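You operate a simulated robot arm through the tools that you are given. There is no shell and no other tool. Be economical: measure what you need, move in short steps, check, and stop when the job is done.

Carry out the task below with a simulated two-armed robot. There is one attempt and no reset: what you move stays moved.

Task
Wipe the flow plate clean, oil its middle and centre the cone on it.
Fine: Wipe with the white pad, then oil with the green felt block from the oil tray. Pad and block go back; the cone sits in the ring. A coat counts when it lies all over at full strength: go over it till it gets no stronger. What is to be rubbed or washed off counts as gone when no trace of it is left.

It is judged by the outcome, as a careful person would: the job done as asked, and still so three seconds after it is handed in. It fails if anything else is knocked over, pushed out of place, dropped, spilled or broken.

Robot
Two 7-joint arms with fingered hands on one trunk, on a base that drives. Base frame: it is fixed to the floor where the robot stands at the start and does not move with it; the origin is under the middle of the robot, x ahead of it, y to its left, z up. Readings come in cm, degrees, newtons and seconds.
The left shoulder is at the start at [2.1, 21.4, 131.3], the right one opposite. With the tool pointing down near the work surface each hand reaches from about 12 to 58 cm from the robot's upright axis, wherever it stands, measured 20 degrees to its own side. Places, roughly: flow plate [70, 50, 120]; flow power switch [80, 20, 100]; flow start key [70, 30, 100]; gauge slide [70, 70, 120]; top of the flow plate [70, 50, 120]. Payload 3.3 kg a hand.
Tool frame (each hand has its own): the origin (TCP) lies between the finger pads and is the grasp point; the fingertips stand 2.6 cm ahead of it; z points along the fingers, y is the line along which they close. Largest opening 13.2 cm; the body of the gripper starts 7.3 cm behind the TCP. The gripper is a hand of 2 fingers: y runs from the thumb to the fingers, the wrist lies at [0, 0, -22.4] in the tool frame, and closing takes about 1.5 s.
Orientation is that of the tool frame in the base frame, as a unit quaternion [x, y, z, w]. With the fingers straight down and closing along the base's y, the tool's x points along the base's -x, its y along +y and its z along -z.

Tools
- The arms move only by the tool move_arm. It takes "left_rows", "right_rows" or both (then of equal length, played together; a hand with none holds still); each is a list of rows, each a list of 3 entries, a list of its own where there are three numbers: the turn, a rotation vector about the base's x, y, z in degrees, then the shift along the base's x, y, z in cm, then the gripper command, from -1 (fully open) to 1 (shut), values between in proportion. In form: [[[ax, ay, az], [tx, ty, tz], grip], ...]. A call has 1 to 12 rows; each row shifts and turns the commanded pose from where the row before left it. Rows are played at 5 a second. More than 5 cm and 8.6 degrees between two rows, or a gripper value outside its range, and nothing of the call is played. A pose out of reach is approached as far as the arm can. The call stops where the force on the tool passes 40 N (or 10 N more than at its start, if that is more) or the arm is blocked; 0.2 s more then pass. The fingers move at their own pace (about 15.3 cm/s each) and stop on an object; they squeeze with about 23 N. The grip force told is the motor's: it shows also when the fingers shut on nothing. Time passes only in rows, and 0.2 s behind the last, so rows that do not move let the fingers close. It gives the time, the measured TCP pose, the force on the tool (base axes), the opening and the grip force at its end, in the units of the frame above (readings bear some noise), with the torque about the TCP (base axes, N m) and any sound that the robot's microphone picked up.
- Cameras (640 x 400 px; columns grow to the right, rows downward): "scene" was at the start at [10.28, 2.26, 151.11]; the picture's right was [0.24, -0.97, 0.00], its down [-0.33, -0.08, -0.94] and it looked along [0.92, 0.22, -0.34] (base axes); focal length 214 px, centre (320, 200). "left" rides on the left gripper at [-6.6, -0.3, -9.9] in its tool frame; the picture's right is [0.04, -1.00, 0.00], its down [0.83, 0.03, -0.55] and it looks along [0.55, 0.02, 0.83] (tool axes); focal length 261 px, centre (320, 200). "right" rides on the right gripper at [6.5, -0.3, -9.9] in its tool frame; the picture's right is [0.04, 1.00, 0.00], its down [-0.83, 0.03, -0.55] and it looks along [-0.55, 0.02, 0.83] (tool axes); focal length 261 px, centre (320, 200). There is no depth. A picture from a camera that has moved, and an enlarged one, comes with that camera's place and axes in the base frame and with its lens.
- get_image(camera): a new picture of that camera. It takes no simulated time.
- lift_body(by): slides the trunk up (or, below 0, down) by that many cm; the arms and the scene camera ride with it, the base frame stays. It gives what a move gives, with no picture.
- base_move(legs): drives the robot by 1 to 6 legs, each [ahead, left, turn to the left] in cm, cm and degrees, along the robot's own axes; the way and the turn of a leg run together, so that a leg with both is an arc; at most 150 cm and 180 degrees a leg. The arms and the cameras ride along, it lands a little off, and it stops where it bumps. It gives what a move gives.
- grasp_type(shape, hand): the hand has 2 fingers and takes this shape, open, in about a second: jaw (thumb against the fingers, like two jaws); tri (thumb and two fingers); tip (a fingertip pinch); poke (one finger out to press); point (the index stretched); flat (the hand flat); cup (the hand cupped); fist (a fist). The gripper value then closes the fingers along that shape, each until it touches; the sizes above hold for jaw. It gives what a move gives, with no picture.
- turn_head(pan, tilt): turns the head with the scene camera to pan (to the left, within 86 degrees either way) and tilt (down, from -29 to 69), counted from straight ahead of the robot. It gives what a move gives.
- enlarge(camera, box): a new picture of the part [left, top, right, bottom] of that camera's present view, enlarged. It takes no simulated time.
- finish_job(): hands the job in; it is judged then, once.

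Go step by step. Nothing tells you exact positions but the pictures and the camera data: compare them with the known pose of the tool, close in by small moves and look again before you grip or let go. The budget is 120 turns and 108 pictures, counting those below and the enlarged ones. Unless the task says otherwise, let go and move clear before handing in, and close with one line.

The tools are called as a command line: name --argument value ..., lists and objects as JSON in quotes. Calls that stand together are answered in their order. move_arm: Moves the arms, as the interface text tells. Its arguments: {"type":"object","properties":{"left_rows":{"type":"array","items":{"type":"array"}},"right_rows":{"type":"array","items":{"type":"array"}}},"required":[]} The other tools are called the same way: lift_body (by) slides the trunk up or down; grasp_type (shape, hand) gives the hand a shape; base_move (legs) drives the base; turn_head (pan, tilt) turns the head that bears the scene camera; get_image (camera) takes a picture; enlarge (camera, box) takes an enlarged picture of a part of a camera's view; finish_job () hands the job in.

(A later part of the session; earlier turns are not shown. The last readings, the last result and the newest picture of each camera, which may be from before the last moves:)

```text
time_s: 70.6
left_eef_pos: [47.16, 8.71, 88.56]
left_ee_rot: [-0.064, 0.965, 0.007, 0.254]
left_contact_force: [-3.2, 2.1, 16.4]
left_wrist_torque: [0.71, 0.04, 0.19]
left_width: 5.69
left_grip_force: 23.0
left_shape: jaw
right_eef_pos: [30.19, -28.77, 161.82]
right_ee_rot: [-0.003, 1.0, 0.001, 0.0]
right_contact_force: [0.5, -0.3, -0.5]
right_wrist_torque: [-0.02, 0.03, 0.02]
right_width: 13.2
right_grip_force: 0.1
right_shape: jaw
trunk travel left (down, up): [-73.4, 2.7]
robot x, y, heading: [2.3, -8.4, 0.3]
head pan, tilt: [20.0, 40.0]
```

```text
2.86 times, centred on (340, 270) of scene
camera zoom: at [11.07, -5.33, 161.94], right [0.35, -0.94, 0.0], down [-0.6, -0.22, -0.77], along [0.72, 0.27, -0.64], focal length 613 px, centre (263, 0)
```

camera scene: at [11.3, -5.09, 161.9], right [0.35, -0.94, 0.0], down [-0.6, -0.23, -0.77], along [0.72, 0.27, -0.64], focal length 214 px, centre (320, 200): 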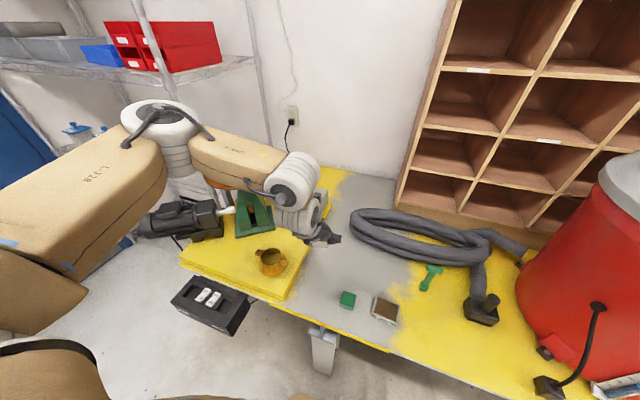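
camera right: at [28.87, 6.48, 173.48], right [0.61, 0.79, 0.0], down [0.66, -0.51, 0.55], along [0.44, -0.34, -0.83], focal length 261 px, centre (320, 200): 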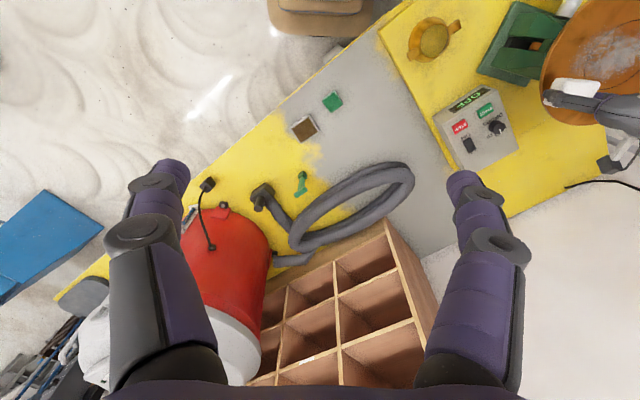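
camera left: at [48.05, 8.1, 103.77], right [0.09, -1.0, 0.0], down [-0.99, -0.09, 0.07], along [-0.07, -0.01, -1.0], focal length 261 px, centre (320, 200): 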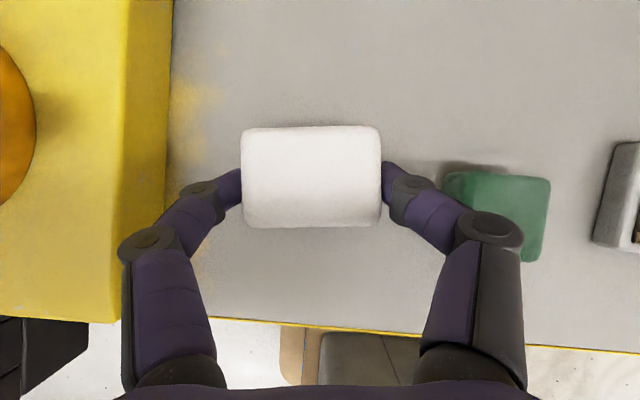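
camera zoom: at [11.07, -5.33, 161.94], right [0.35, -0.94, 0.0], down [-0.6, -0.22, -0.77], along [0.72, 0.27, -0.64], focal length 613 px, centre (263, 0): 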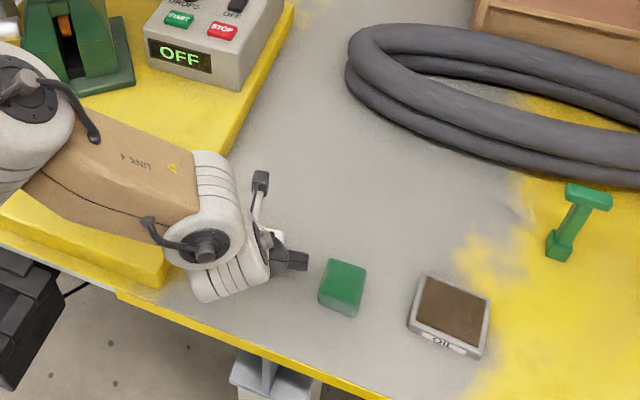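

The pad is down on the table. I'll release and rise.

move_arm --left_rows '[[[0, 0, 0], [0, 0, 0.2], 1], [[0, 0, 0], [0, 0, 0], -0.25], [[0, 0, 0], [0, 0, 0], -0.25], [[0, 0, 0], [0, 0, 0], -0.25], [[0, 0, 0], [0, 0, 2], -0.25], [[0, 0, 0], [0, 0, 4], -0.25], [[0, 0, 0], [0, 0, 4], -0.25], [[0, 0, 0], [0, 0, 4], -0.25]]'

get_image --camera "left"

```text
time_s: 72.4
left_eef_pos: [47.02, 8.63, 102.5]
left_ee_rot: [-0.064, 0.965, 0.006, 0.253]
left_contact_force: [-0.5, 0.9, 0.1]
left_wrist_torque: [0.0, 0.01, 0.01]
left_width: 8.23
left_grip_force: 0.1
left_shape: jaw
right_eef_pos: [30.43, -28.72, 161.78]
right_ee_rot: [-0.004, 1.0, 0.001, -0.001]
right_contact_force: [0.2, 0.1, -0.2]
right_wrist_torque: [-0.02, -0.01, -0.03]
right_width: 13.17
right_grip_force: 0.1
right_shape: jaw
trunk travel left (down, up): [-73.4, 2.7]
robot x, y, heading: [2.08, -8.33, 0.5]
head pan, tilt: [20.0, 40.0]
```

```text
49 pictures are left
camera left: at [48.01, 8.61, 114.36], right [0.09, -1.0, 0.0], down [-0.99, -0.09, 0.07], along [-0.07, -0.01, -1.0], focal length 261 px, centre (320, 200)
```

left: 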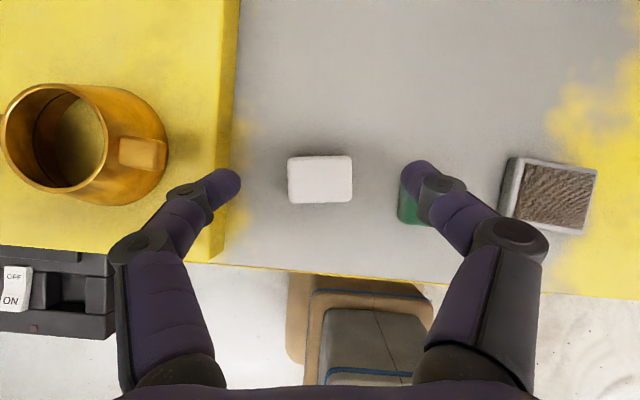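

The pad is back at [48.3, 8.6]. Next is the felt block: I'll hover over it and look.

move_arm --left_rows '[[[0, 0, 0], [-0.5, -3.5, 0], -0.4], [[0, 0, 0], [-0.5, -3.5, 0], -0.4], [[0, 0, 0], [-0.5, -3.2, -2], -0.4]]'

get_image --camera "left"

enlarge --camera "scene" --box '[260, 220, 420, 340]'

```text
time_s: 73.2
left_eef_pos: [45.34, -1.63, 100.52]
left_ee_rot: [-0.064, 0.965, 0.007, 0.253]
left_contact_force: [-0.4, 0.0, -0.7]
left_wrist_torque: [0.01, 0.0, 0.01]
left_width: 9.21
left_grip_force: 0.0
left_shape: jaw
right_eef_pos: [30.44, -28.96, 161.7]
right_ee_rot: [-0.003, 1.0, 0.002, -0.001]
right_contact_force: [-0.4, -0.2, 0.5]
right_wrist_torque: [0.04, 0.0, 0.02]
right_width: 13.19
right_grip_force: 0.1
right_shape: jaw
trunk travel left (down, up): [-73.4, 2.7]
robot x, y, heading: [2.29, -8.35, 0.3]
head pan, tilt: [20.0, 40.0]
```

```text
48 pictures are left
camera left: at [46.35, -1.76, 112.28], right [0.09, -1.0, 0.0], down [-0.99, -0.09, 0.07], along [-0.07, -0.01, -1.0], focal length 261 px, centre (320, 200)
```

left: 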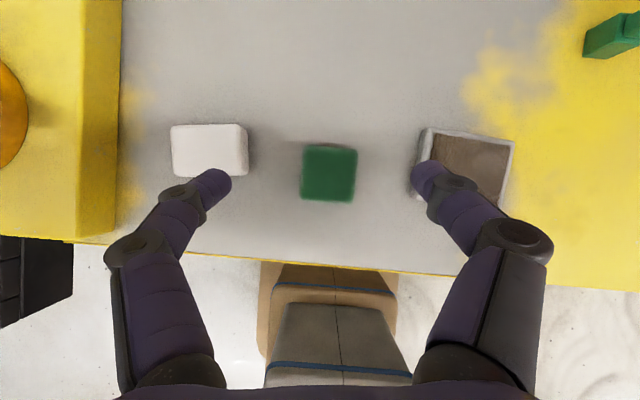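

```text
3.33 times, centred on (340, 280) of scene
camera zoom: at [11.27, -5.39, 161.91], right [0.35, -0.94, 0.0], down [-0.6, -0.22, -0.77], along [0.72, 0.27, -0.64], focal length 715 px, centre (253, -67)
```

zoom: 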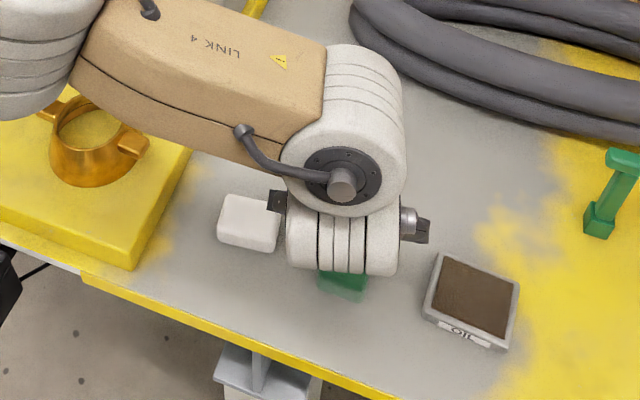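

The felt block is at about [47.15, -2.6], 4.9 cm wide, turned about +3°. I'll align and descend.

move_arm --left_rows '[[[0, 0, -5], [0.56, -1, -2], -0.2], [[0, 0, 0], [0, 0, -4], -0.2], [[0, 0, 0], [0, 0, -2.5], -0.2]]'

get_image --camera "left"

```text
time_s: 74.0
left_eef_pos: [46.19, -2.66, 92.02]
left_ee_rot: [-0.022, 0.967, -0.005, 0.253]
left_contact_force: [-0.5, 0.4, 0.0]
left_wrist_torque: [0.0, -0.02, -0.02]
left_width: 7.99
left_grip_force: 0.1
left_shape: jaw
right_eef_pos: [30.45, -28.61, 161.78]
right_ee_rot: [-0.003, 1.0, 0.001, -0.001]
right_contact_force: [-0.3, 0.3, -0.6]
right_wrist_torque: [-0.02, 0.02, -0.01]
right_width: 13.19
right_grip_force: 0.0
right_shape: jaw
trunk travel left (down, up): [-73.4, 2.7]
robot x, y, heading: [2.23, -8.33, 0.4]
head pan, tilt: [20.0, 40.0]
```

```text
46 pictures are left
camera left: at [46.97, -2.9, 103.94], right [0.0, -1.0, 0.0], down [-1.0, 0.0, 0.07], along [-0.07, 0.0, -1.0], focal length 261 px, centre (320, 200)
```

left: 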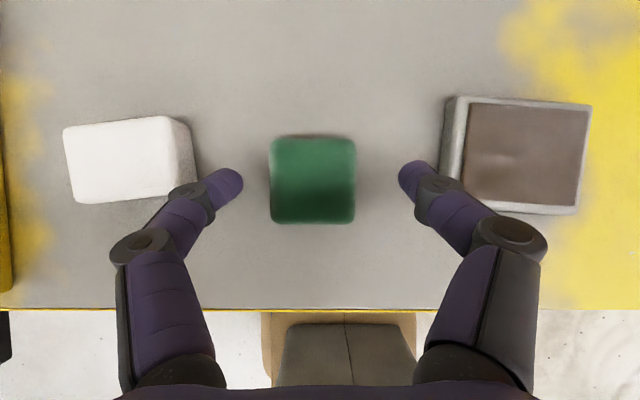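

Well centred apart from 0.4 cm. I'll shift, lower and grip.

move_arm --left_rows '[[[0, 0, 0], [0, 0.35, -1.3], -0.2], [[0, 0, 0], [0, 0, -1.2], -0.2], [[0, 0, 0], [0, 0, 0], 1], [[0, 0, 0], [0, 0, 0], 1], [[0, 0, 0], [0, 0, 0], 1], [[0, 0, 0], [0, 0, 0], 1], [[0, 0, 0], [0, 0, 0], 1]]'

get_image --camera "left"

```text
time_s: 75.6
left_eef_pos: [46.05, -2.33, 89.58]
left_ee_rot: [-0.021, 0.967, -0.005, 0.253]
left_contact_force: [0.8, 0.9, -0.5]
left_wrist_torque: [0.03, 0.01, -0.03]
left_width: 4.34
left_grip_force: 22.9
left_shape: jaw
right_eef_pos: [30.42, -28.61, 161.68]
right_ee_rot: [-0.004, 1.0, 0.0, -0.001]
right_contact_force: [0.0, 0.5, 0.3]
right_wrist_torque: [-0.02, 0.0, 0.03]
right_width: 13.19
right_grip_force: 0.2
right_shape: jaw
trunk travel left (down, up): [-73.4, 2.7]
robot x, y, heading: [2.24, -8.16, 0.4]
head pan, tilt: [20.0, 40.0]
```

```text
45 pictures are left
camera left: at [46.95, -2.49, 101.41], right [0.0, -1.0, 0.0], down [-1.0, 0.0, 0.07], along [-0.07, 0.0, -1.0], focal length 261 px, centre (320, 200)
```

left: 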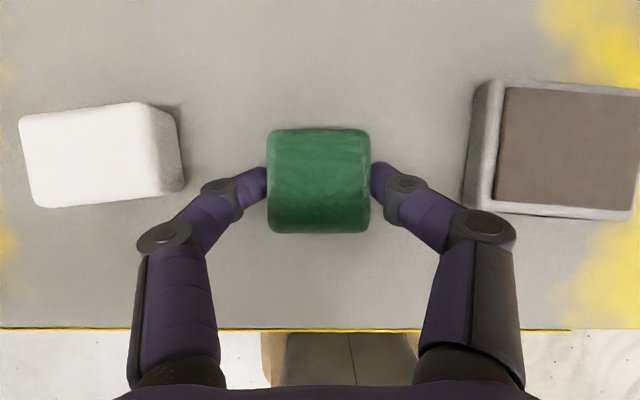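

The block is gripped. I'll lift it and drive 12 cm right so the tray is in front of the hand.

move_arm --left_rows '[[[0, 0, 0], [0, 0, 2], 1], [[0, 0, 0], [0, 0, 4], 1], [[0, 0, 0], [0, 0, 4], 1]]'

base_move --legs '[[0, -12.5, 0]]'

get_image --camera "left"

```text
time_s: 76.4
left_eef_pos: [45.87, -2.54, 99.98]
left_ee_rot: [-0.022, 0.967, -0.004, 0.253]
left_contact_force: [-0.1, -1.0, -0.2]
left_wrist_torque: [-0.01, 0.02, -0.01]
left_width: 4.32
left_grip_force: 22.5
left_shape: jaw
right_eef_pos: [30.34, -28.73, 161.84]
right_ee_rot: [-0.004, 1.0, 0.001, 0.0]
right_contact_force: [-0.5, -0.4, 0.5]
right_wrist_torque: [0.01, 0.03, -0.01]
right_width: 13.17
right_grip_force: 0.1
right_shape: jaw
trunk travel left (down, up): [-73.4, 2.7]
robot x, y, heading: [1.9, -7.95, 0.1]
head pan, tilt: [20.0, 40.0]
```

```text
time_s: 77.6
left_eef_pos: [46.08, -14.95, 99.9]
left_ee_rot: [-0.023, 0.967, -0.005, 0.252]
left_contact_force: [-0.2, -0.2, 0.8]
left_wrist_torque: [0.01, -0.04, 0.0]
left_width: 4.34
left_grip_force: 22.4
left_shape: jaw
right_eef_pos: [30.57, -41.3, 161.78]
right_ee_rot: [-0.004, 1.0, 0.001, -0.001]
right_contact_force: [0.7, 0.4, 0.3]
right_wrist_torque: [-0.03, -0.01, 0.02]
right_width: 13.21
right_grip_force: 0.1
right_shape: jaw
trunk travel left (down, up): [-73.4, 2.7]
robot x, y, heading: [2.6, -20.81, 0.5]
head pan, tilt: [20.0, 40.0]
```

```text
44 pictures are left
camera left: at [46.95, -15.23, 111.71], right [0.01, -1.0, 0.0], down [-1.0, -0.01, 0.07], along [-0.07, 0.0, -1.0], focal length 261 px, centre (320, 200)
```

left: 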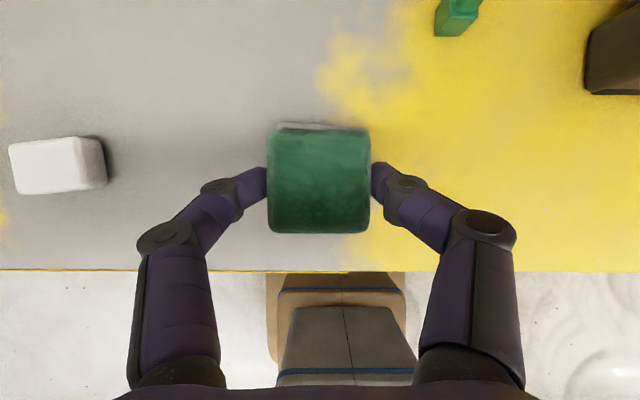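

The tray is right under the block. I'll align yaw, descend to just above and check.

move_arm --left_rows '[[[0, 0, -5.5], [1.05, -0.4, -2], 1], [[0, 0, 0], [0, 0, -3], 1], [[0, 0, 0], [0, 0, -2.5], 1]]'

get_image --camera "left"

get_image --camera "scene"

```text
time_s: 78.4
left_eef_pos: [47.04, -15.29, 92.31]
left_ee_rot: [0.023, 0.967, -0.016, 0.252]
left_contact_force: [0.2, 0.3, -1.0]
left_wrist_torque: [0.0, 0.04, 0.03]
left_width: 4.37
left_grip_force: 23.0
left_shape: jaw
right_eef_pos: [30.53, -41.22, 161.89]
right_ee_rot: [-0.005, 1.0, 0.001, -0.001]
right_contact_force: [-0.8, 0.0, -0.6]
right_wrist_torque: [0.0, 0.01, -0.02]
right_width: 13.21
right_grip_force: 0.0
right_shape: jaw
trunk travel left (down, up): [-73.4, 2.7]
robot x, y, heading: [1.6, -20.92, 0.8]
head pan, tilt: [20.0, 40.0]
```

```text
43 pictures are left
camera left: at [47.84, -15.6, 104.12], right [-0.09, -1.0, 0.0], down [-0.99, 0.09, 0.07], along [-0.07, 0.01, -1.0], focal length 261 px, centre (320, 200)
```

left: 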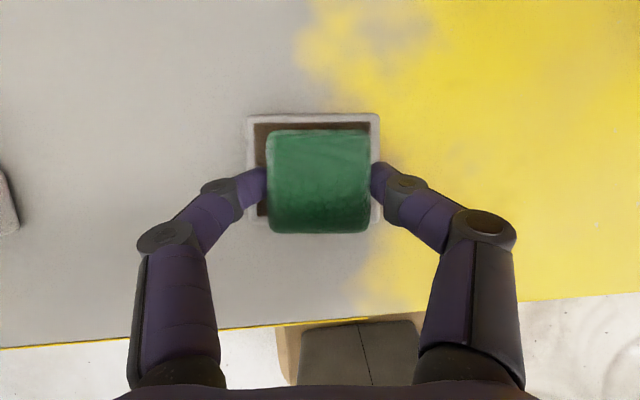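

```text
42 pictures are left
camera scene: at [11.37, -17.85, 161.91], right [0.35, -0.94, 0.0], down [-0.6, -0.23, -0.77], along [0.72, 0.27, -0.64], focal length 214 px, centre (320, 200)
```

scene: 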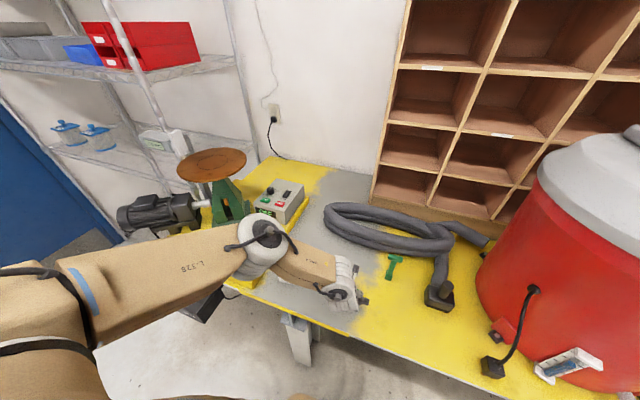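

The tray centre is about 0.7 cm ahead and 0.35 cm left of the block. I'll adjust and press the block onto the oil.

move_arm --left_rows '[[[0, 0, 0], [0.7, 0.35, -0.6], 1], [[0, 0, 0], [0, 0, -0.6], 1], [[0, 0, 0], [0, 0, -0.4], 1], [[0, 0, 0], [0, 0, -0.3], 1], [[0, 0, 0], [0, 0, -0.3], 1]]'

get_image --camera "left"

```text
time_s: 79.6
left_eef_pos: [48.0, -15.05, 90.62]
left_ee_rot: [0.023, 0.966, -0.018, 0.258]
left_contact_force: [-9.0, 2.4, 24.2]
left_wrist_torque: [0.16, -0.07, 0.01]
left_width: 4.68
left_grip_force: 22.4
left_shape: jaw
right_eef_pos: [30.28, -41.24, 161.76]
right_ee_rot: [-0.004, 1.0, 0.001, 0.001]
right_contact_force: [-0.7, 0.1, 0.2]
right_wrist_torque: [0.01, 0.0, -0.01]
right_width: 13.17
right_grip_force: 0.1
right_shape: jaw
trunk travel left (down, up): [-73.4, 2.7]
robot x, y, heading: [2.08, -20.77, 0.4]
head pan, tilt: [20.0, 40.0]
stopped in row 5 (left hand): the force on the tool passed its limit at 43 N (the readings are from after the stop); the commanded pose is now the measured one
```

```text
41 pictures are left
camera left: at [48.76, -15.38, 102.46], right [-0.09, -1.0, 0.0], down [-0.99, 0.09, 0.06], along [-0.06, 0.0, -1.0], focal length 261 px, centre (320, 200)
```

left: 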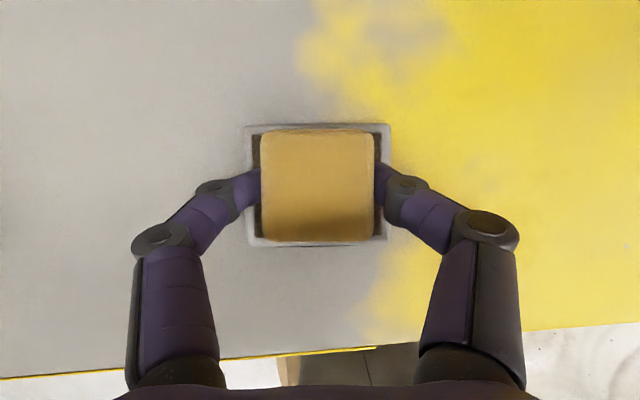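

The block has taken up oil (it turned amber). I'll lift it clear, raise the trunk and drive back to the plate stance.

move_arm --left_rows '[[[0, 0, 0], [0, 0, 2], 1], [[0, 0, 0], [0, 0, 5], 1], [[0, 0, 0], [0, 0, 5], 1], [[0, 0, 0], [0, 0, 5], 1], [[0, 0, 0], [0, 0, 5], 1]]'

lift_body --by 2

base_move --legs '[[0, 0, -15], [-3.3, 44.3, 0]]'

get_image --camera "left"

```text
time_s: 80.8
left_eef_pos: [48.24, -15.19, 112.5]
left_ee_rot: [0.023, 0.966, -0.017, 0.256]
left_contact_force: [-0.4, -0.1, 0.1]
left_wrist_torque: [0.0, 0.03, -0.03]
left_width: 4.56
left_grip_force: 23.1
left_shape: jaw
right_eef_pos: [30.64, -41.24, 161.77]
right_ee_rot: [-0.005, 1.0, 0.0, 0.001]
right_contact_force: [0.1, -0.4, 0.1]
right_wrist_torque: [0.01, 0.02, -0.01]
right_width: 13.19
right_grip_force: 0.2
right_shape: jaw
trunk travel left (down, up): [-73.4, 2.7]
robot x, y, heading: [2.51, -20.84, 0.5]
head pan, tilt: [20.0, 40.0]
```

```text
time_s: 81.5
left_eef_pos: [48.09, -15.11, 114.38]
left_ee_rot: [0.023, 0.967, -0.017, 0.254]
left_contact_force: [0.6, -0.1, -0.8]
left_wrist_torque: [0.04, -0.01, 0.02]
left_width: 4.54
left_grip_force: 22.8
left_shape: jaw
right_eef_pos: [30.59, -41.27, 163.71]
right_ee_rot: [-0.004, 1.0, 0.001, -0.002]
right_contact_force: [0.5, 0.0, -0.5]
right_wrist_torque: [-0.03, 0.04, -0.01]
right_width: 13.17
right_grip_force: 0.0
right_shape: jaw
trunk travel left (down, up): [-75.4, 0.7]
robot x, y, heading: [2.56, -20.94, 0.4]
head pan, tilt: [20.0, 40.0]
```

```text
time_s: 85.1
left_eef_pos: [55.63, 16.79, 114.48]
left_ee_rot: [0.145, 0.956, -0.049, 0.251]
left_contact_force: [-0.3, -1.0, -0.4]
left_wrist_torque: [0.01, -0.03, 0.02]
left_width: 4.54
left_grip_force: 23.2
left_shape: jaw
right_eef_pos: [32.09, -4.17, 163.73]
right_ee_rot: [0.123, 0.992, 0.001, 0.0]
right_contact_force: [-0.3, 0.5, -0.1]
right_wrist_torque: [-0.02, -0.02, 0.01]
right_width: 13.19
right_grip_force: 0.0
right_shape: jaw
trunk travel left (down, up): [-75.4, 0.7]
robot x, y, heading: [9.79, 22.64, -14.0]
head pan, tilt: [20.0, 40.0]
```

```text
40 pictures are left
camera left: at [56.42, 16.28, 126.23], right [-0.34, -0.94, 0.0], down [-0.94, 0.34, 0.07], along [-0.07, 0.02, -1.0], focal length 261 px, centre (320, 200)
```

left: 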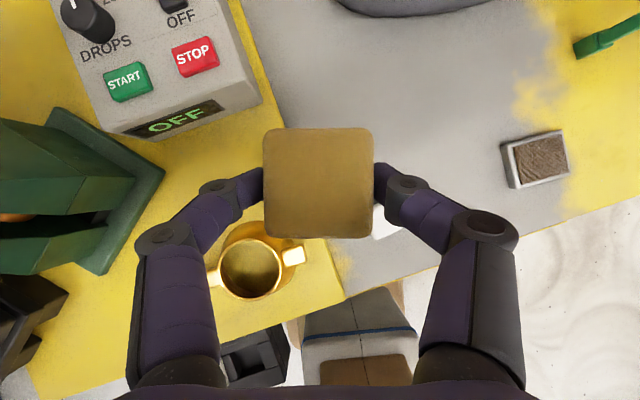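

Now raise the block above plate height, turn the hand outward and carry it over the ring centre.

move_arm --left_rows '[[[0, 0, 7.3], [0, 0, 4.9], 1], [[0, 0, 7.3], [0, 0, 4.9], 1], [[0, 0, 7.3], [0, 0, 2.5], 1], [[0, 0, 7.3], [1.15, 3.7, 0], 1], [[0, 0, 7.3], [1.15, 3.7, 0], 1], [[0, 0, 0], [1.15, 3.7, 0], 1], [[0, 0, 0], [1.15, 3.7, 0], 1], [[0, 0, 0], [1.15, 3.7, 0], 1], [[0, 0, 0], [1.15, 3.7, 0], 1], [[0, 0, 0], [1.15, 3.7, 0], 1], [[0, 0, 0], [1.15, 3.7, 0], 1]]'

get_image --camera "left"

```text
time_s: 87.5
left_eef_pos: [64.58, 46.48, 126.65]
left_ee_rot: [-0.16, 0.953, 0.031, 0.253]
left_contact_force: [0.1, 1.5, -0.9]
left_wrist_torque: [-0.01, 0.04, -0.01]
left_width: 4.55
left_grip_force: 22.7
left_shape: jaw
right_eef_pos: [32.16, -4.1, 163.9]
right_ee_rot: [0.123, 0.992, 0.0, -0.001]
right_contact_force: [-0.5, 0.0, 0.3]
right_wrist_torque: [0.01, 0.02, -0.01]
right_width: 13.18
right_grip_force: 0.0
right_shape: jaw
trunk travel left (down, up): [-75.4, 0.7]
robot x, y, heading: [10.12, 22.62, -14.1]
head pan, tilt: [20.0, 40.0]
```

```text
39 pictures are left
camera left: at [65.45, 46.46, 138.44], right [0.29, -0.96, 0.0], down [-0.95, -0.29, 0.07], along [-0.07, -0.02, -1.0], focal length 261 px, centre (320, 200)
```

left: 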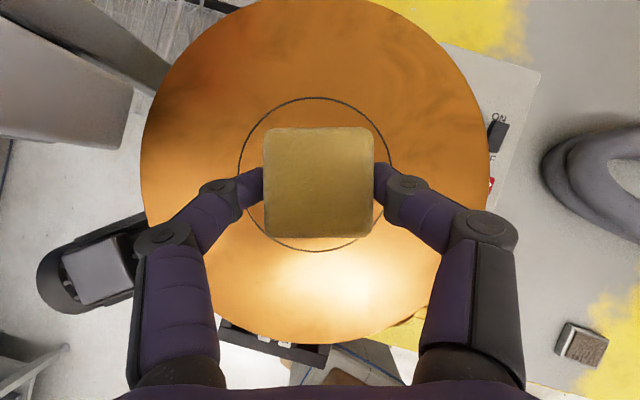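

The block is centred over the ring (centre about [65.85, 46.9], radius 5.5). I'll lower it to contact.

move_arm --left_rows '[[[0, 0, 0], [0, 0, -2], 1], [[0, 0, 0], [0, 0, -1.2], 1], [[0, 0, 0], [0, 0, -0.5], 1], [[0, 0, 0], [0, 0, -0.3], 1], [[0, 0, 0], [0, 0, -0.2], 1]]'

```text
time_s: 88.7
left_eef_pos: [64.76, 46.26, 122.62]
left_ee_rot: [-0.162, 0.953, 0.031, 0.253]
left_contact_force: [-0.3, 0.5, -1.0]
left_wrist_torque: [-0.02, 0.0, -0.03]
left_width: 4.53
left_grip_force: 23.5
left_shape: jaw
right_eef_pos: [31.98, -4.2, 163.84]
right_ee_rot: [0.123, 0.992, 0.0, -0.002]
right_contact_force: [0.4, -0.1, 0.1]
right_wrist_torque: [-0.01, 0.01, 0.01]
right_width: 13.18
right_grip_force: 0.0
right_shape: jaw
trunk travel left (down, up): [-75.4, 0.7]
robot x, y, heading: [9.56, 22.51, -14.1]
head pan, tilt: [20.0, 40.0]
```

move_arm --left_rows '[[[0, 0, 0], [0, 0, -0.2], 1], [[0, 0, 0], [0, 0, -0.2], 1]]'

```text
time_s: 89.3
left_eef_pos: [64.92, 46.33, 122.3]
left_ee_rot: [-0.161, 0.953, 0.031, 0.255]
left_contact_force: [1.6, 0.6, 7.6]
left_wrist_torque: [0.22, 0.04, 0.0]
left_width: 4.53
left_grip_force: 22.9
left_shape: jaw
right_eef_pos: [32.02, -4.32, 163.77]
right_ee_rot: [0.122, 0.993, 0.002, -0.001]
right_contact_force: [0.1, -0.4, 0.7]
right_wrist_torque: [0.03, 0.02, -0.02]
right_width: 13.19
right_grip_force: 0.1
right_shape: jaw
trunk travel left (down, up): [-75.4, 0.7]
robot x, y, heading: [10.1, 22.65, -14.0]
head pan, tilt: [20.0, 40.0]
```

Contact is made. I'll sweep a circle covering the ring, then look.

move_arm --left_rows '[[[0, 0, 0], [2.95, 0.2, -0.1], 1], [[0, 0, 0], [-0.61, 1.88, 0], 1], [[0, 0, 0], [-1.6, 1.16, 0], 1], [[0, 0, 0], [-1.98, 0, 0], 1], [[0, 0, 0], [-1.6, -1.16, 0], 1], [[0, 0, 0], [-0.61, -1.88, 0], 1], [[0, 0, 0], [0.61, -1.88, 0], 1], [[0, 0, 0], [1.6, -1.16, 0], 1], [[0, 0, 0], [1.98, 0, 0], 1], [[0, 0, 0], [1.6, 1.16, 0], 1], [[0, 0, 0], [0.61, 1.88, 0], 1], [[0, 0, 0], [-3.2, 0, 0], 1]]'

get_image --camera "left"

```text
time_s: 91.9
left_eef_pos: [64.45, 46.55, 122.2]
left_ee_rot: [-0.162, 0.953, 0.033, 0.255]
left_contact_force: [4.9, 0.6, 11.6]
left_wrist_torque: [0.14, -0.11, 0.0]
left_width: 4.54
left_grip_force: 22.6
left_shape: jaw
right_eef_pos: [32.09, -4.32, 163.84]
right_ee_rot: [0.123, 0.992, 0.002, -0.001]
right_contact_force: [-0.3, -0.8, 0.1]
right_wrist_torque: [-0.01, -0.02, 0.0]
right_width: 13.19
right_grip_force: 0.0
right_shape: jaw
trunk travel left (down, up): [-75.4, 0.7]
robot x, y, heading: [10.19, 22.58, -14.2]
head pan, tilt: [20.0, 40.0]
```

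```text
38 pictures are left
camera left: at [65.25, 46.6, 133.97], right [0.29, -0.96, 0.0], down [-0.95, -0.29, 0.07], along [-0.06, -0.02, -1.0], focal length 261 px, centre (320, 200)
```

left: 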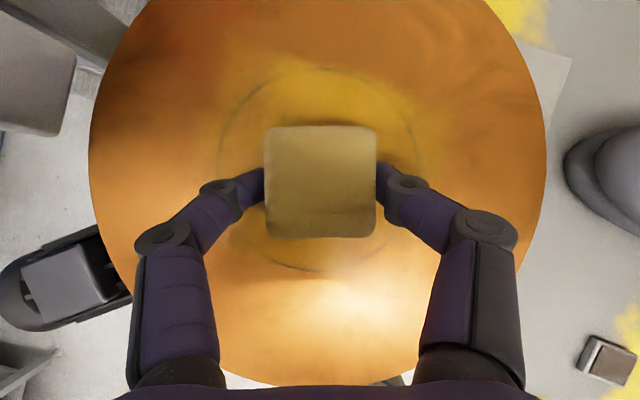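

Oil is showing. I'll go over it again with a slightly larger circle, then an inner pass.

move_arm --left_rows '[[[0, 0, 0], [3.8, -0.15, 0], 1], [[0, 0, 0], [-0.67, 2.06, 0], 1], [[0, 0, 0], [-1.75, 1.27, 0], 1], [[0, 0, 0], [-2.17, 0, 0], 1], [[0, 0, 0], [-1.75, -1.27, 0], 1], [[0, 0, 0], [-0.67, -2.06, 0], 1], [[0, 0, 0], [0.67, -2.06, 0], 1], [[0, 0, 0], [1.75, -1.27, 0], 1], [[0, 0, 0], [2.17, 0, 0], 1], [[0, 0, 0], [1.75, 1.27, 0], 1], [[0, 0, 0], [0.67, 2.06, 0], 1], [[0, 0, 0], [-2, 0, 0], 1]]'

move_arm --left_rows '[[[0, 0, 0], [-0.3, 0.9, 0], 1], [[0, 0, 0], [-1.2, 0.6, 0], 1], [[0, 0, 0], [-1.2, -0.6, 0], 1], [[0, 0, 0], [-0.3, -0.9, 0], 1], [[0, 0, 0], [0.3, -0.9, 0], 1], [[0, 0, 0], [1.2, -0.6, 0], 1], [[0, 0, 0], [1.2, 0.6, 0], 1], [[0, 0, 0], [0.3, 0.9, 0], 1], [[0, 0, 0], [-1.5, 0, 0], 1], [[0, 0, 0], [0, 0, 2], 1], [[0, 0, 0], [0, 0, 4], 1]]'

get_image --camera "left"

turn_head --pan 40 --tilt 45

enlarge --camera "scene" --box '[270, 145, 390, 230]'

```text
time_s: 94.5
left_eef_pos: [66.36, 46.44, 122.12]
left_ee_rot: [-0.162, 0.953, 0.032, 0.254]
left_contact_force: [6.5, 0.6, 13.0]
left_wrist_torque: [0.03, -0.21, 0.03]
left_width: 4.5
left_grip_force: 23.0
left_shape: jaw
right_eef_pos: [32.02, -4.19, 163.83]
right_ee_rot: [0.123, 0.992, 0.001, 0.0]
right_contact_force: [-0.7, 0.7, 0.4]
right_wrist_torque: [0.01, 0.0, 0.0]
right_width: 13.2
right_grip_force: 0.1
right_shape: jaw
trunk travel left (down, up): [-75.4, 0.7]
robot x, y, heading: [9.89, 22.42, -14.1]
head pan, tilt: [20.0, 40.0]
```

```text
time_s: 96.9
left_eef_pos: [64.91, 46.26, 128.12]
left_ee_rot: [-0.162, 0.953, 0.032, 0.254]
left_contact_force: [-0.1, 0.3, -1.1]
left_wrist_torque: [-0.03, 0.01, 0.01]
left_width: 4.44
left_grip_force: 23.0
left_shape: jaw
right_eef_pos: [31.95, -4.23, 163.68]
right_ee_rot: [0.123, 0.992, 0.002, 0.0]
right_contact_force: [-0.1, -0.1, -0.2]
right_wrist_torque: [0.01, 0.01, 0.01]
right_width: 13.19
right_grip_force: 0.0
right_shape: jaw
trunk travel left (down, up): [-75.4, 0.7]
robot x, y, heading: [10.09, 22.9, -14.2]
head pan, tilt: [20.0, 40.0]
```

```text
37 pictures are left
camera left: at [65.72, 46.28, 139.91], right [0.29, -0.96, 0.0], down [-0.95, -0.29, 0.07], along [-0.07, -0.02, -1.0], focal length 261 px, centre (320, 200)
```

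left: 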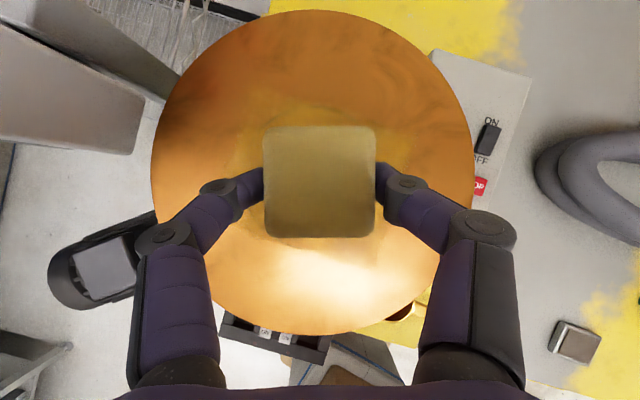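

```text
time_s: 97.7
left_eef_pos: [65.15, 46.39, 127.95]
left_ee_rot: [-0.161, 0.953, 0.031, 0.253]
left_contact_force: [-0.3, 0.2, -1.2]
left_wrist_torque: [-0.05, 0.02, 0.01]
left_width: 4.43
left_grip_force: 22.8
left_shape: jaw
right_eef_pos: [32.18, -4.12, 163.89]
right_ee_rot: [0.123, 0.992, 0.001, 0.0]
right_contact_force: [-0.1, 0.0, -0.3]
right_wrist_torque: [0.0, 0.02, 0.0]
right_width: 13.2
right_grip_force: 0.0
right_shape: jaw
trunk travel left (down, up): [-75.4, 0.7]
robot x, y, heading: [9.97, 22.37, -13.8]
head pan, tilt: [40.0, 45.0]
```

```text
4.71 times, centred on (330, 188) of scene
camera zoom: at [18.28, 25.96, 163.18], right [0.44, -0.9, 0.0], down [-0.64, -0.31, -0.71], along [0.64, 0.31, -0.71], focal length 1009 px, centre (273, 259)
```

zoom: 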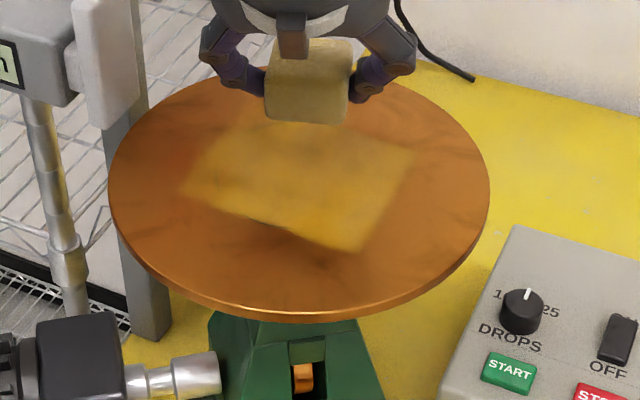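

The oil patch looks slightly short on the near side. I'll move the hand up and back a little and zoom in tightly.

move_arm --left_rows '[[[0, 0, 0], [2, 3, 0], 1], [[0, 0, 0], [2, 3, 0], 1]]'

enlarge --camera "scene" --box '[295, 160, 365, 205]'

get_image --camera "left"

```text
time_s: 98.3
left_eef_pos: [69.03, 52.48, 128.1]
left_ee_rot: [-0.16, 0.954, 0.031, 0.253]
left_contact_force: [-0.3, -0.1, -0.5]
left_wrist_torque: [0.0, -0.02, 0.02]
left_width: 4.46
left_grip_force: 22.5
left_shape: jaw
right_eef_pos: [32.19, -4.02, 163.8]
right_ee_rot: [0.122, 0.992, 0.001, -0.001]
right_contact_force: [-0.6, 0.0, 0.5]
right_wrist_torque: [-0.03, -0.02, 0.0]
right_width: 13.2
right_grip_force: 0.2
right_shape: jaw
trunk travel left (down, up): [-75.4, 0.7]
robot x, y, heading: [9.87, 22.49, -14.2]
head pan, tilt: [40.0, 45.0]
```

```text
8.89 times, centred on (330, 182) of scene
camera zoom: at [18.31, 26.06, 163.18], right [0.44, -0.9, 0.0], down [-0.64, -0.31, -0.71], along [0.64, 0.31, -0.71], focal length 1906 px, centre (231, 356)
```

zoom: 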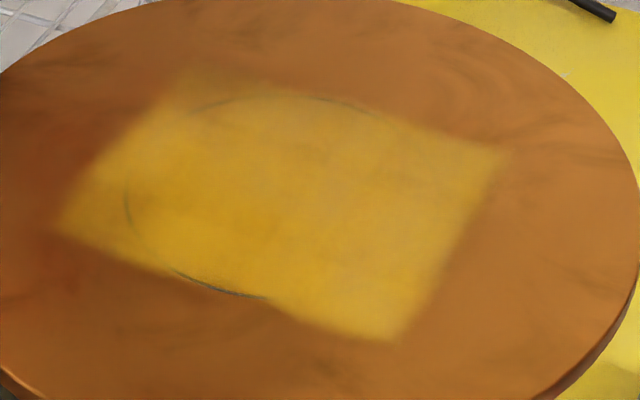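

```text
34 pictures are left
camera left: at [69.9, 52.52, 139.8], right [0.29, -0.96, 0.0], down [-0.95, -0.29, 0.07], along [-0.07, -0.02, -1.0], focal length 261 px, centre (320, 200)
```

left: 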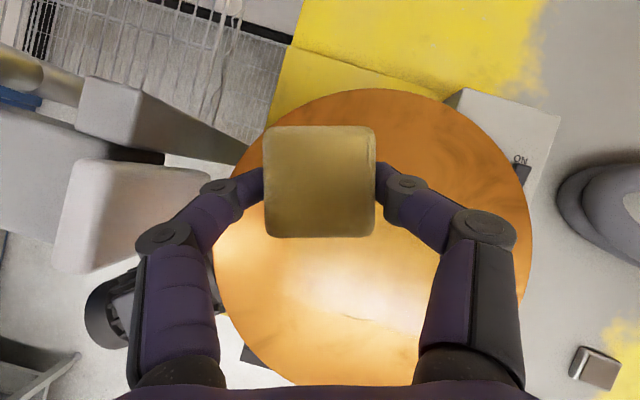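

The ring edge still peeks out on the near and far sides, and the left is weaker. I'll make a square raster reaching ±4 cm so the block covers the whole ring.

move_arm --left_rows '[[[0, 0, 0], [-1.69, -1.31, -2], 1], [[0, 0, 0], [0, 0, -3.4], 1], [[0, 0, 0], [0, 0, -0.5], 1], [[0, 0, 0], [0.78, -2.27, 0], 1], [[0, 0, 0], [0.78, -2.27, 0], 1], [[0, 0, 0], [0.78, -2.27, 0], 1], [[0, 0, 0], [-2.55, -0.88, 0], 1], [[0, 0, 0], [-0.78, 2.27, 0], 1], [[0, 0, 0], [-0.78, 2.27, 0], 1], [[0, 0, 0], [-0.78, 2.27, 0], 1]]'

move_arm --left_rows '[[[0, 0, 0], [-2.55, -0.88, 0], 1], [[0, 0, 0], [0.78, -2.27, 0], 1], [[0, 0, 0], [0.78, -2.27, 0], 1], [[0, 0, 0], [0.78, -2.27, 0], 1], [[0, 0, 0], [-2.65, -0.9, 0], 1], [[0, 0, 0], [-0.78, 2.27, 0], 1], [[0, 0, 0], [-0.78, 2.27, 0], 1], [[0, 0, 0], [-0.78, 2.27, 0], 1], [[0, 0, 0], [0, 0, 2], 1], [[0, 0, 0], [0, 0, 3], 1]]'

move_arm --left_rows '[[[0, 0, 0], [3, 1, 0], 1], [[0, 0, 0], [3, 2, 0], 1], [[0, 0, 0], [3, 2, 0], 1]]'

enlarge --camera "scene" --box '[295, 160, 365, 205]'

```text
time_s: 100.5
left_eef_pos: [64.45, 50.34, 122.16]
left_ee_rot: [-0.161, 0.953, 0.031, 0.253]
left_contact_force: [-0.2, 0.6, 1.9]
left_wrist_torque: [0.01, -0.02, 0.02]
left_width: 4.44
left_grip_force: 23.1
left_shape: jaw
right_eef_pos: [32.1, -4.11, 163.87]
right_ee_rot: [0.123, 0.992, 0.001, 0.0]
right_contact_force: [-0.9, -0.7, 0.9]
right_wrist_torque: [-0.04, 0.02, 0.0]
right_width: 13.18
right_grip_force: 0.1
right_shape: jaw
trunk travel left (down, up): [-75.4, 0.7]
robot x, y, heading: [10.24, 22.22, -14.1]
head pan, tilt: [40.0, 45.0]
```

```text
time_s: 102.7
left_eef_pos: [59.33, 48.4, 127.14]
left_ee_rot: [-0.162, 0.953, 0.032, 0.253]
left_contact_force: [-0.3, -0.5, -0.8]
left_wrist_torque: [-0.03, 0.02, -0.02]
left_width: 4.42
left_grip_force: 22.9
left_shape: jaw
right_eef_pos: [32.06, -4.29, 163.83]
right_ee_rot: [0.123, 0.992, 0.002, 0.0]
right_contact_force: [-0.8, 0.0, -0.5]
right_wrist_torque: [0.01, -0.01, 0.01]
right_width: 13.18
right_grip_force: 0.1
right_shape: jaw
trunk travel left (down, up): [-75.4, 0.7]
robot x, y, heading: [10.02, 22.79, -14.5]
head pan, tilt: [40.0, 45.0]
```

```text
time_s: 103.5
left_eef_pos: [68.42, 53.48, 127.01]
left_ee_rot: [-0.162, 0.953, 0.032, 0.253]
left_contact_force: [-0.6, 0.7, -0.5]
left_wrist_torque: [-0.03, -0.01, 0.01]
left_width: 4.38
left_grip_force: 22.6
left_shape: jaw
right_eef_pos: [32.19, -4.1, 163.68]
right_ee_rot: [0.121, 0.993, 0.001, -0.001]
right_contact_force: [0.1, 0.7, -0.3]
right_wrist_torque: [0.01, -0.01, 0.03]
right_width: 13.18
right_grip_force: 0.1
right_shape: jaw
trunk travel left (down, up): [-75.4, 0.7]
robot x, y, heading: [9.97, 22.72, -14.1]
head pan, tilt: [40.0, 45.0]
```

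```text
8.89 times, centred on (330, 182) of scene
camera zoom: at [18.35, 26.01, 163.18], right [0.44, -0.9, 0.0], down [-0.64, -0.31, -0.71], along [0.64, 0.31, -0.71], focal length 1906 px, centre (231, 356)
```

zoom: 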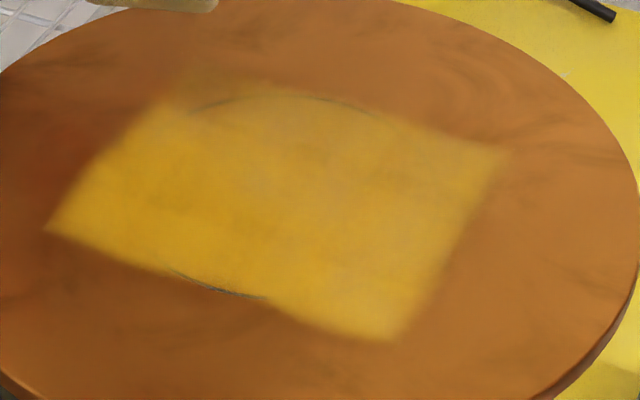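

The coat edges are straight and aligned to the base axes, and contact was light (2 N). I'll make another pass with firmer contact in axis-aligned strokes.

move_arm --left_rows '[[[0, 0, 0], [0.3, -2.7, -2], 1], [[0, 0, 0], [0, 0, -2.6], 1], [[0, 0, 0], [0, 0, -0.6], 1], [[0, 0, 0], [0, -3, 0], 1], [[0, 0, 0], [0, -3, 0], 1], [[0, 0, 0], [0, -3, 0], 1], [[0, 0, 0], [-2.7, 0, 0], 1], [[0, 0, 0], [0, 3, 0], 1], [[0, 0, 0], [0, 3, 0], 1], [[0, 0, 0], [0, 3, 0], 1]]'

move_arm --left_rows '[[[0, 0, 0], [-2.7, 0, -0.15], 1], [[0, 0, 0], [0, -3, 0], 1], [[0, 0, 0], [0, -3, 0], 1], [[0, 0, 0], [0, -3, 0], 1], [[0, 0, 0], [-3, 0, 0], 1], [[0, 0, 0], [0, 3, 0], 1], [[0, 0, 0], [0, 3, 0], 1], [[0, 0, 0], [0, 3, 0], 1]]'

move_arm --left_rows '[[[0, 0, 0], [0, 0, 2], 1], [[0, 0, 0], [3, 0, 3], 1], [[0, 0, 0], [3, 2, 0], 1], [[0, 0, 0], [3, 1, 0], 1]]'

enlarge --camera "scene" --box '[295, 160, 365, 205]'

```text
time_s: 105.7
left_eef_pos: [65.81, 50.8, 122.15]
left_ee_rot: [-0.161, 0.953, 0.03, 0.254]
left_contact_force: [0.0, -2.5, 7.8]
left_wrist_torque: [0.1, 0.02, -0.02]
left_width: 4.4
left_grip_force: 23.1
left_shape: jaw
right_eef_pos: [31.98, -4.22, 163.75]
right_ee_rot: [0.123, 0.992, 0.001, -0.001]
right_contact_force: [-0.1, 0.8, 0.8]
right_wrist_torque: [-0.04, -0.04, 0.04]
right_width: 13.19
right_grip_force: 0.1
right_shape: jaw
trunk travel left (down, up): [-75.4, 0.7]
robot x, y, heading: [9.86, 22.63, -14.4]
head pan, tilt: [40.0, 45.0]
```

```text
time_s: 107.5
left_eef_pos: [60.21, 50.51, 121.96]
left_ee_rot: [-0.16, 0.953, 0.03, 0.256]
left_contact_force: [0.8, -10.9, 29.8]
left_wrist_torque: [-1.04, -0.54, -0.18]
left_width: 4.68
left_grip_force: 22.9
left_shape: jaw
right_eef_pos: [31.77, -4.53, 163.61]
right_ee_rot: [0.122, 0.993, 0.002, 0.0]
right_contact_force: [-0.8, -0.1, 0.4]
right_wrist_torque: [0.01, 0.01, 0.0]
right_width: 13.2
right_grip_force: 0.2
right_shape: jaw
trunk travel left (down, up): [-75.4, 0.7]
robot x, y, heading: [9.93, 22.52, -14.0]
head pan, tilt: [40.0, 45.0]
```

```text
time_s: 108.5
left_eef_pos: [69.5, 53.74, 126.61]
left_ee_rot: [-0.161, 0.954, 0.033, 0.253]
left_contact_force: [0.8, -0.9, -0.4]
left_wrist_torque: [0.0, 0.02, -0.01]
left_width: 4.35
left_grip_force: 23.5
left_shape: jaw
right_eef_pos: [32.12, -4.29, 163.76]
right_ee_rot: [0.122, 0.992, 0.001, -0.001]
right_contact_force: [0.2, -0.6, -0.4]
right_wrist_torque: [-0.02, -0.03, 0.03]
right_width: 13.19
right_grip_force: 0.0
right_shape: jaw
trunk travel left (down, up): [-75.4, 0.7]
robot x, y, heading: [9.83, 22.95, -14.1]
head pan, tilt: [40.0, 45.0]
```

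```text
8.89 times, centred on (330, 182) of scene
camera zoom: at [18.32, 25.94, 163.18], right [0.44, -0.9, 0.0], down [-0.64, -0.31, -0.71], along [0.64, 0.31, -0.71], focal length 1906 px, centre (231, 356)
```

zoom: 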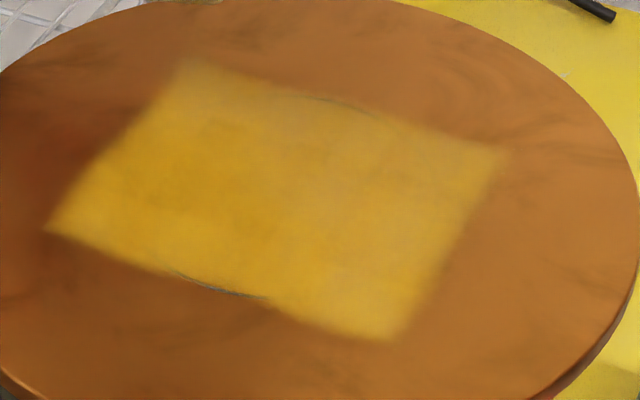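

The coat fills a fixed square around the ring; the far-left corner just filled in and the near edge doesn't extend. I'll go over the whole square again to see whether it still strengthens.

move_arm --left_rows '[[[0, 0, 0], [-0.3, -2.2, -2], 1], [[0, 0, 0], [0, 0, -2.2], 1], [[0, 0, 0], [0, 0, -0.45], 1], [[0, 0, 0], [0, -3.2, 0], 1], [[0, 0, 0], [0, -3.2, 0], 1], [[0, 0, 0], [0, -3.2, 0], 1], [[0, 0, 0], [-2.8, 0, 0], 1], [[0, 0, 0], [0, 3.2, 0], 1], [[0, 0, 0], [0, 3.2, 0], 1], [[0, 0, 0], [0, 3.2, 0], 1]]'

move_arm --left_rows '[[[0, 0, 0], [-2.8, 0, 0], 1], [[0, 0, 0], [0, -3.2, 0], 1], [[0, 0, 0], [0, -3.2, 0], 1], [[0, 0, 0], [0, -3.2, 0], 1], [[0, 0, 0], [-2.8, 0, 0], 1], [[0, 0, 0], [0, 3.2, 0], 1], [[0, 0, 0], [0, 3.2, 0], 1], [[0, 0, 0], [0, 3.2, 0], 1]]'

move_arm --left_rows '[[[0, 0, 0], [0, 0, 2], 1], [[0, 0, 0], [3, 0, 3], 1], [[0, 0, 0], [3, 2, 0], 1], [[0, 0, 0], [3, 1, 0], 1]]'

enlarge --camera "scene" --box '[295, 160, 365, 205]'

get_image --camera "left"

```text
time_s: 110.7
left_eef_pos: [66.16, 51.6, 122.11]
left_ee_rot: [-0.161, 0.953, 0.031, 0.253]
left_contact_force: [0.4, 0.8, 0.3]
left_wrist_torque: [0.0, -0.03, 0.02]
left_width: 4.31
left_grip_force: 22.9
left_shape: jaw
right_eef_pos: [32.05, -3.84, 163.75]
right_ee_rot: [0.122, 0.993, 0.002, 0.0]
right_contact_force: [0.1, 0.2, -0.4]
right_wrist_torque: [0.0, 0.01, 0.02]
right_width: 13.19
right_grip_force: 0.0
right_shape: jaw
trunk travel left (down, up): [-75.4, 0.7]
robot x, y, heading: [10.53, 22.27, -14.0]
head pan, tilt: [40.0, 45.0]
```

```text
time_s: 112.5
left_eef_pos: [60.46, 51.7, 122.05]
left_ee_rot: [-0.161, 0.953, 0.031, 0.254]
left_contact_force: [-0.8, 0.4, 0.8]
left_wrist_torque: [-0.03, 0.0, 0.0]
left_width: 4.3
left_grip_force: 23.0
left_shape: jaw
right_eef_pos: [32.02, -4.03, 163.86]
right_ee_rot: [0.124, 0.992, 0.001, 0.0]
right_contact_force: [0.2, 0.4, -0.9]
right_wrist_torque: [-0.05, 0.0, 0.01]
right_width: 13.19
right_grip_force: 0.0
right_shape: jaw
trunk travel left (down, up): [-75.4, 0.7]
robot x, y, heading: [9.92, 22.72, -14.0]
head pan, tilt: [40.0, 45.0]
```

```text
time_s: 113.5
left_eef_pos: [69.56, 54.57, 127.1]
left_ee_rot: [-0.161, 0.953, 0.032, 0.253]
left_contact_force: [0.2, 0.1, -1.1]
left_wrist_torque: [0.02, -0.02, -0.03]
left_width: 4.32
left_grip_force: 22.6
left_shape: jaw
right_eef_pos: [32.11, -4.13, 163.8]
right_ee_rot: [0.122, 0.993, 0.001, -0.001]
right_contact_force: [0.1, -0.6, -0.4]
right_wrist_torque: [-0.01, 0.02, -0.01]
right_width: 13.2
right_grip_force: 0.1
right_shape: jaw
trunk travel left (down, up): [-75.4, 0.7]
robot x, y, heading: [9.84, 22.27, -13.9]
head pan, tilt: [40.0, 45.0]
```

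```text
8.89 times, centred on (330, 182) of scene
camera zoom: at [18.32, 25.94, 163.18], right [0.44, -0.9, 0.0], down [-0.64, -0.31, -0.71], along [0.64, 0.31, -0.71], focal length 1906 px, centre (231, 356)
```

zoom: 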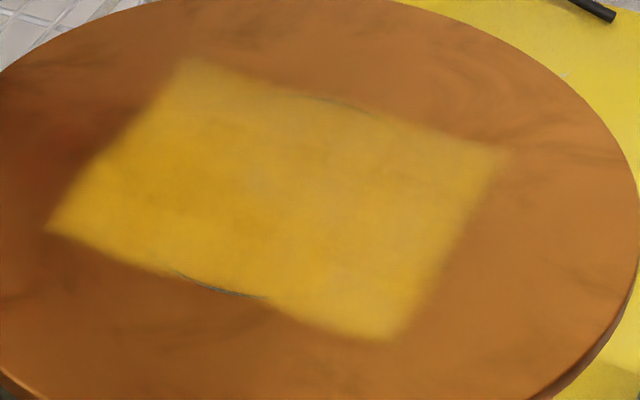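

```text
30 pictures are left
camera left: at [70.35, 54.5, 138.86], right [0.29, -0.96, 0.0], down [-0.95, -0.29, 0.07], along [-0.07, -0.02, -1.0], focal length 261 px, centre (320, 200)
```

left: 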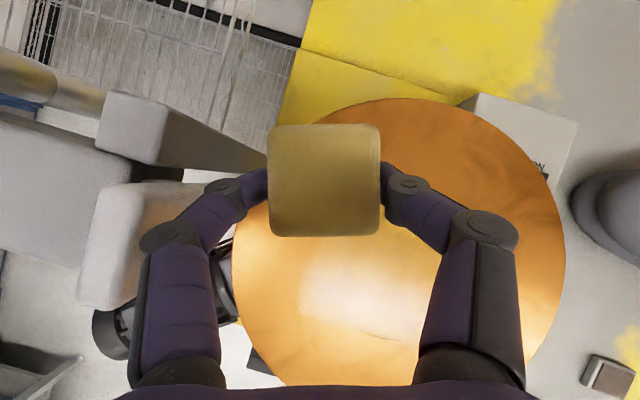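

Contact was lost because the block slid up between the fingers. I'll set it down on the ring centre and regrip about 0.8 cm higher.

move_arm --left_rows '[[[0, 0, 0], [-2.5, -4, 0], 1], [[0, 0, 0], [-2.46, -4, -1], 1], [[0, 0, 0], [0, 0, -3], 1], [[0, 0, 0], [0, 0, -0.9], 1], [[0, 0, 0], [0, 0, -0.3], 1], [[0, 0, 0], [0, 0, -0.1], 1]]'

move_arm --left_rows '[[[0, 0, 0], [0, 0, 0.1], 1], [[0, 0, 0], [0, 0, 0], -0.1], [[0, 0, 0], [0, 0, 0], -0.1], [[0, 0, 0], [0, 0, 0.8], -0.1], [[0, 0, 0], [0, 0, 0], 1], [[0, 0, 0], [0, 0, 0], 1], [[0, 0, 0], [0, 0, 0], 1], [[0, 0, 0], [0, 0, 0], 1], [[0, 0, 0], [0, 0, 0], 1]]'

get_image --camera "left"

```text
time_s: 114.9
left_eef_pos: [64.58, 46.49, 122.02]
left_ee_rot: [-0.162, 0.953, 0.03, 0.256]
left_contact_force: [3.0, 4.5, 19.1]
left_wrist_torque: [0.51, -0.1, -0.1]
left_width: 4.37
left_grip_force: 22.7
left_shape: jaw
right_eef_pos: [31.98, -4.29, 163.77]
right_ee_rot: [0.122, 0.993, 0.002, 0.001]
right_contact_force: [0.3, -0.1, 0.0]
right_wrist_torque: [0.01, 0.02, -0.02]
right_width: 13.21
right_grip_force: 0.0
right_shape: jaw
trunk travel left (down, up): [-75.4, 0.7]
robot x, y, heading: [10.25, 22.71, -14.2]
head pan, tilt: [40.0, 45.0]
```

```text
time_s: 116.9
left_eef_pos: [64.63, 46.57, 122.67]
left_ee_rot: [-0.161, 0.953, 0.031, 0.254]
left_contact_force: [-0.2, 0.2, 0.1]
left_wrist_torque: [0.0, -0.01, -0.01]
left_width: 4.34
left_grip_force: 23.1
left_shape: jaw
right_eef_pos: [32.15, -4.25, 163.77]
right_ee_rot: [0.122, 0.993, 0.002, -0.001]
right_contact_force: [-0.2, 0.0, 0.6]
right_wrist_torque: [0.02, -0.01, -0.03]
right_width: 13.2
right_grip_force: 0.1
right_shape: jaw
trunk travel left (down, up): [-75.4, 0.7]
robot x, y, heading: [9.76, 22.48, -14.4]
head pan, tilt: [40.0, 45.0]
```

```text
29 pictures are left
camera left: at [65.52, 46.57, 134.45], right [0.29, -0.96, 0.0], down [-0.95, -0.29, 0.07], along [-0.07, -0.02, -1.0], focal length 261 px, centre (320, 200)
```

left: 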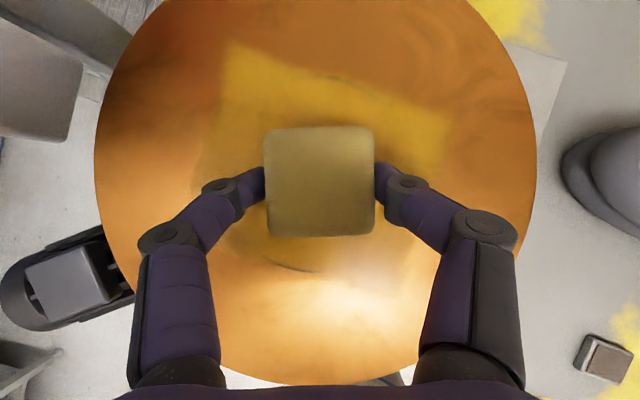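

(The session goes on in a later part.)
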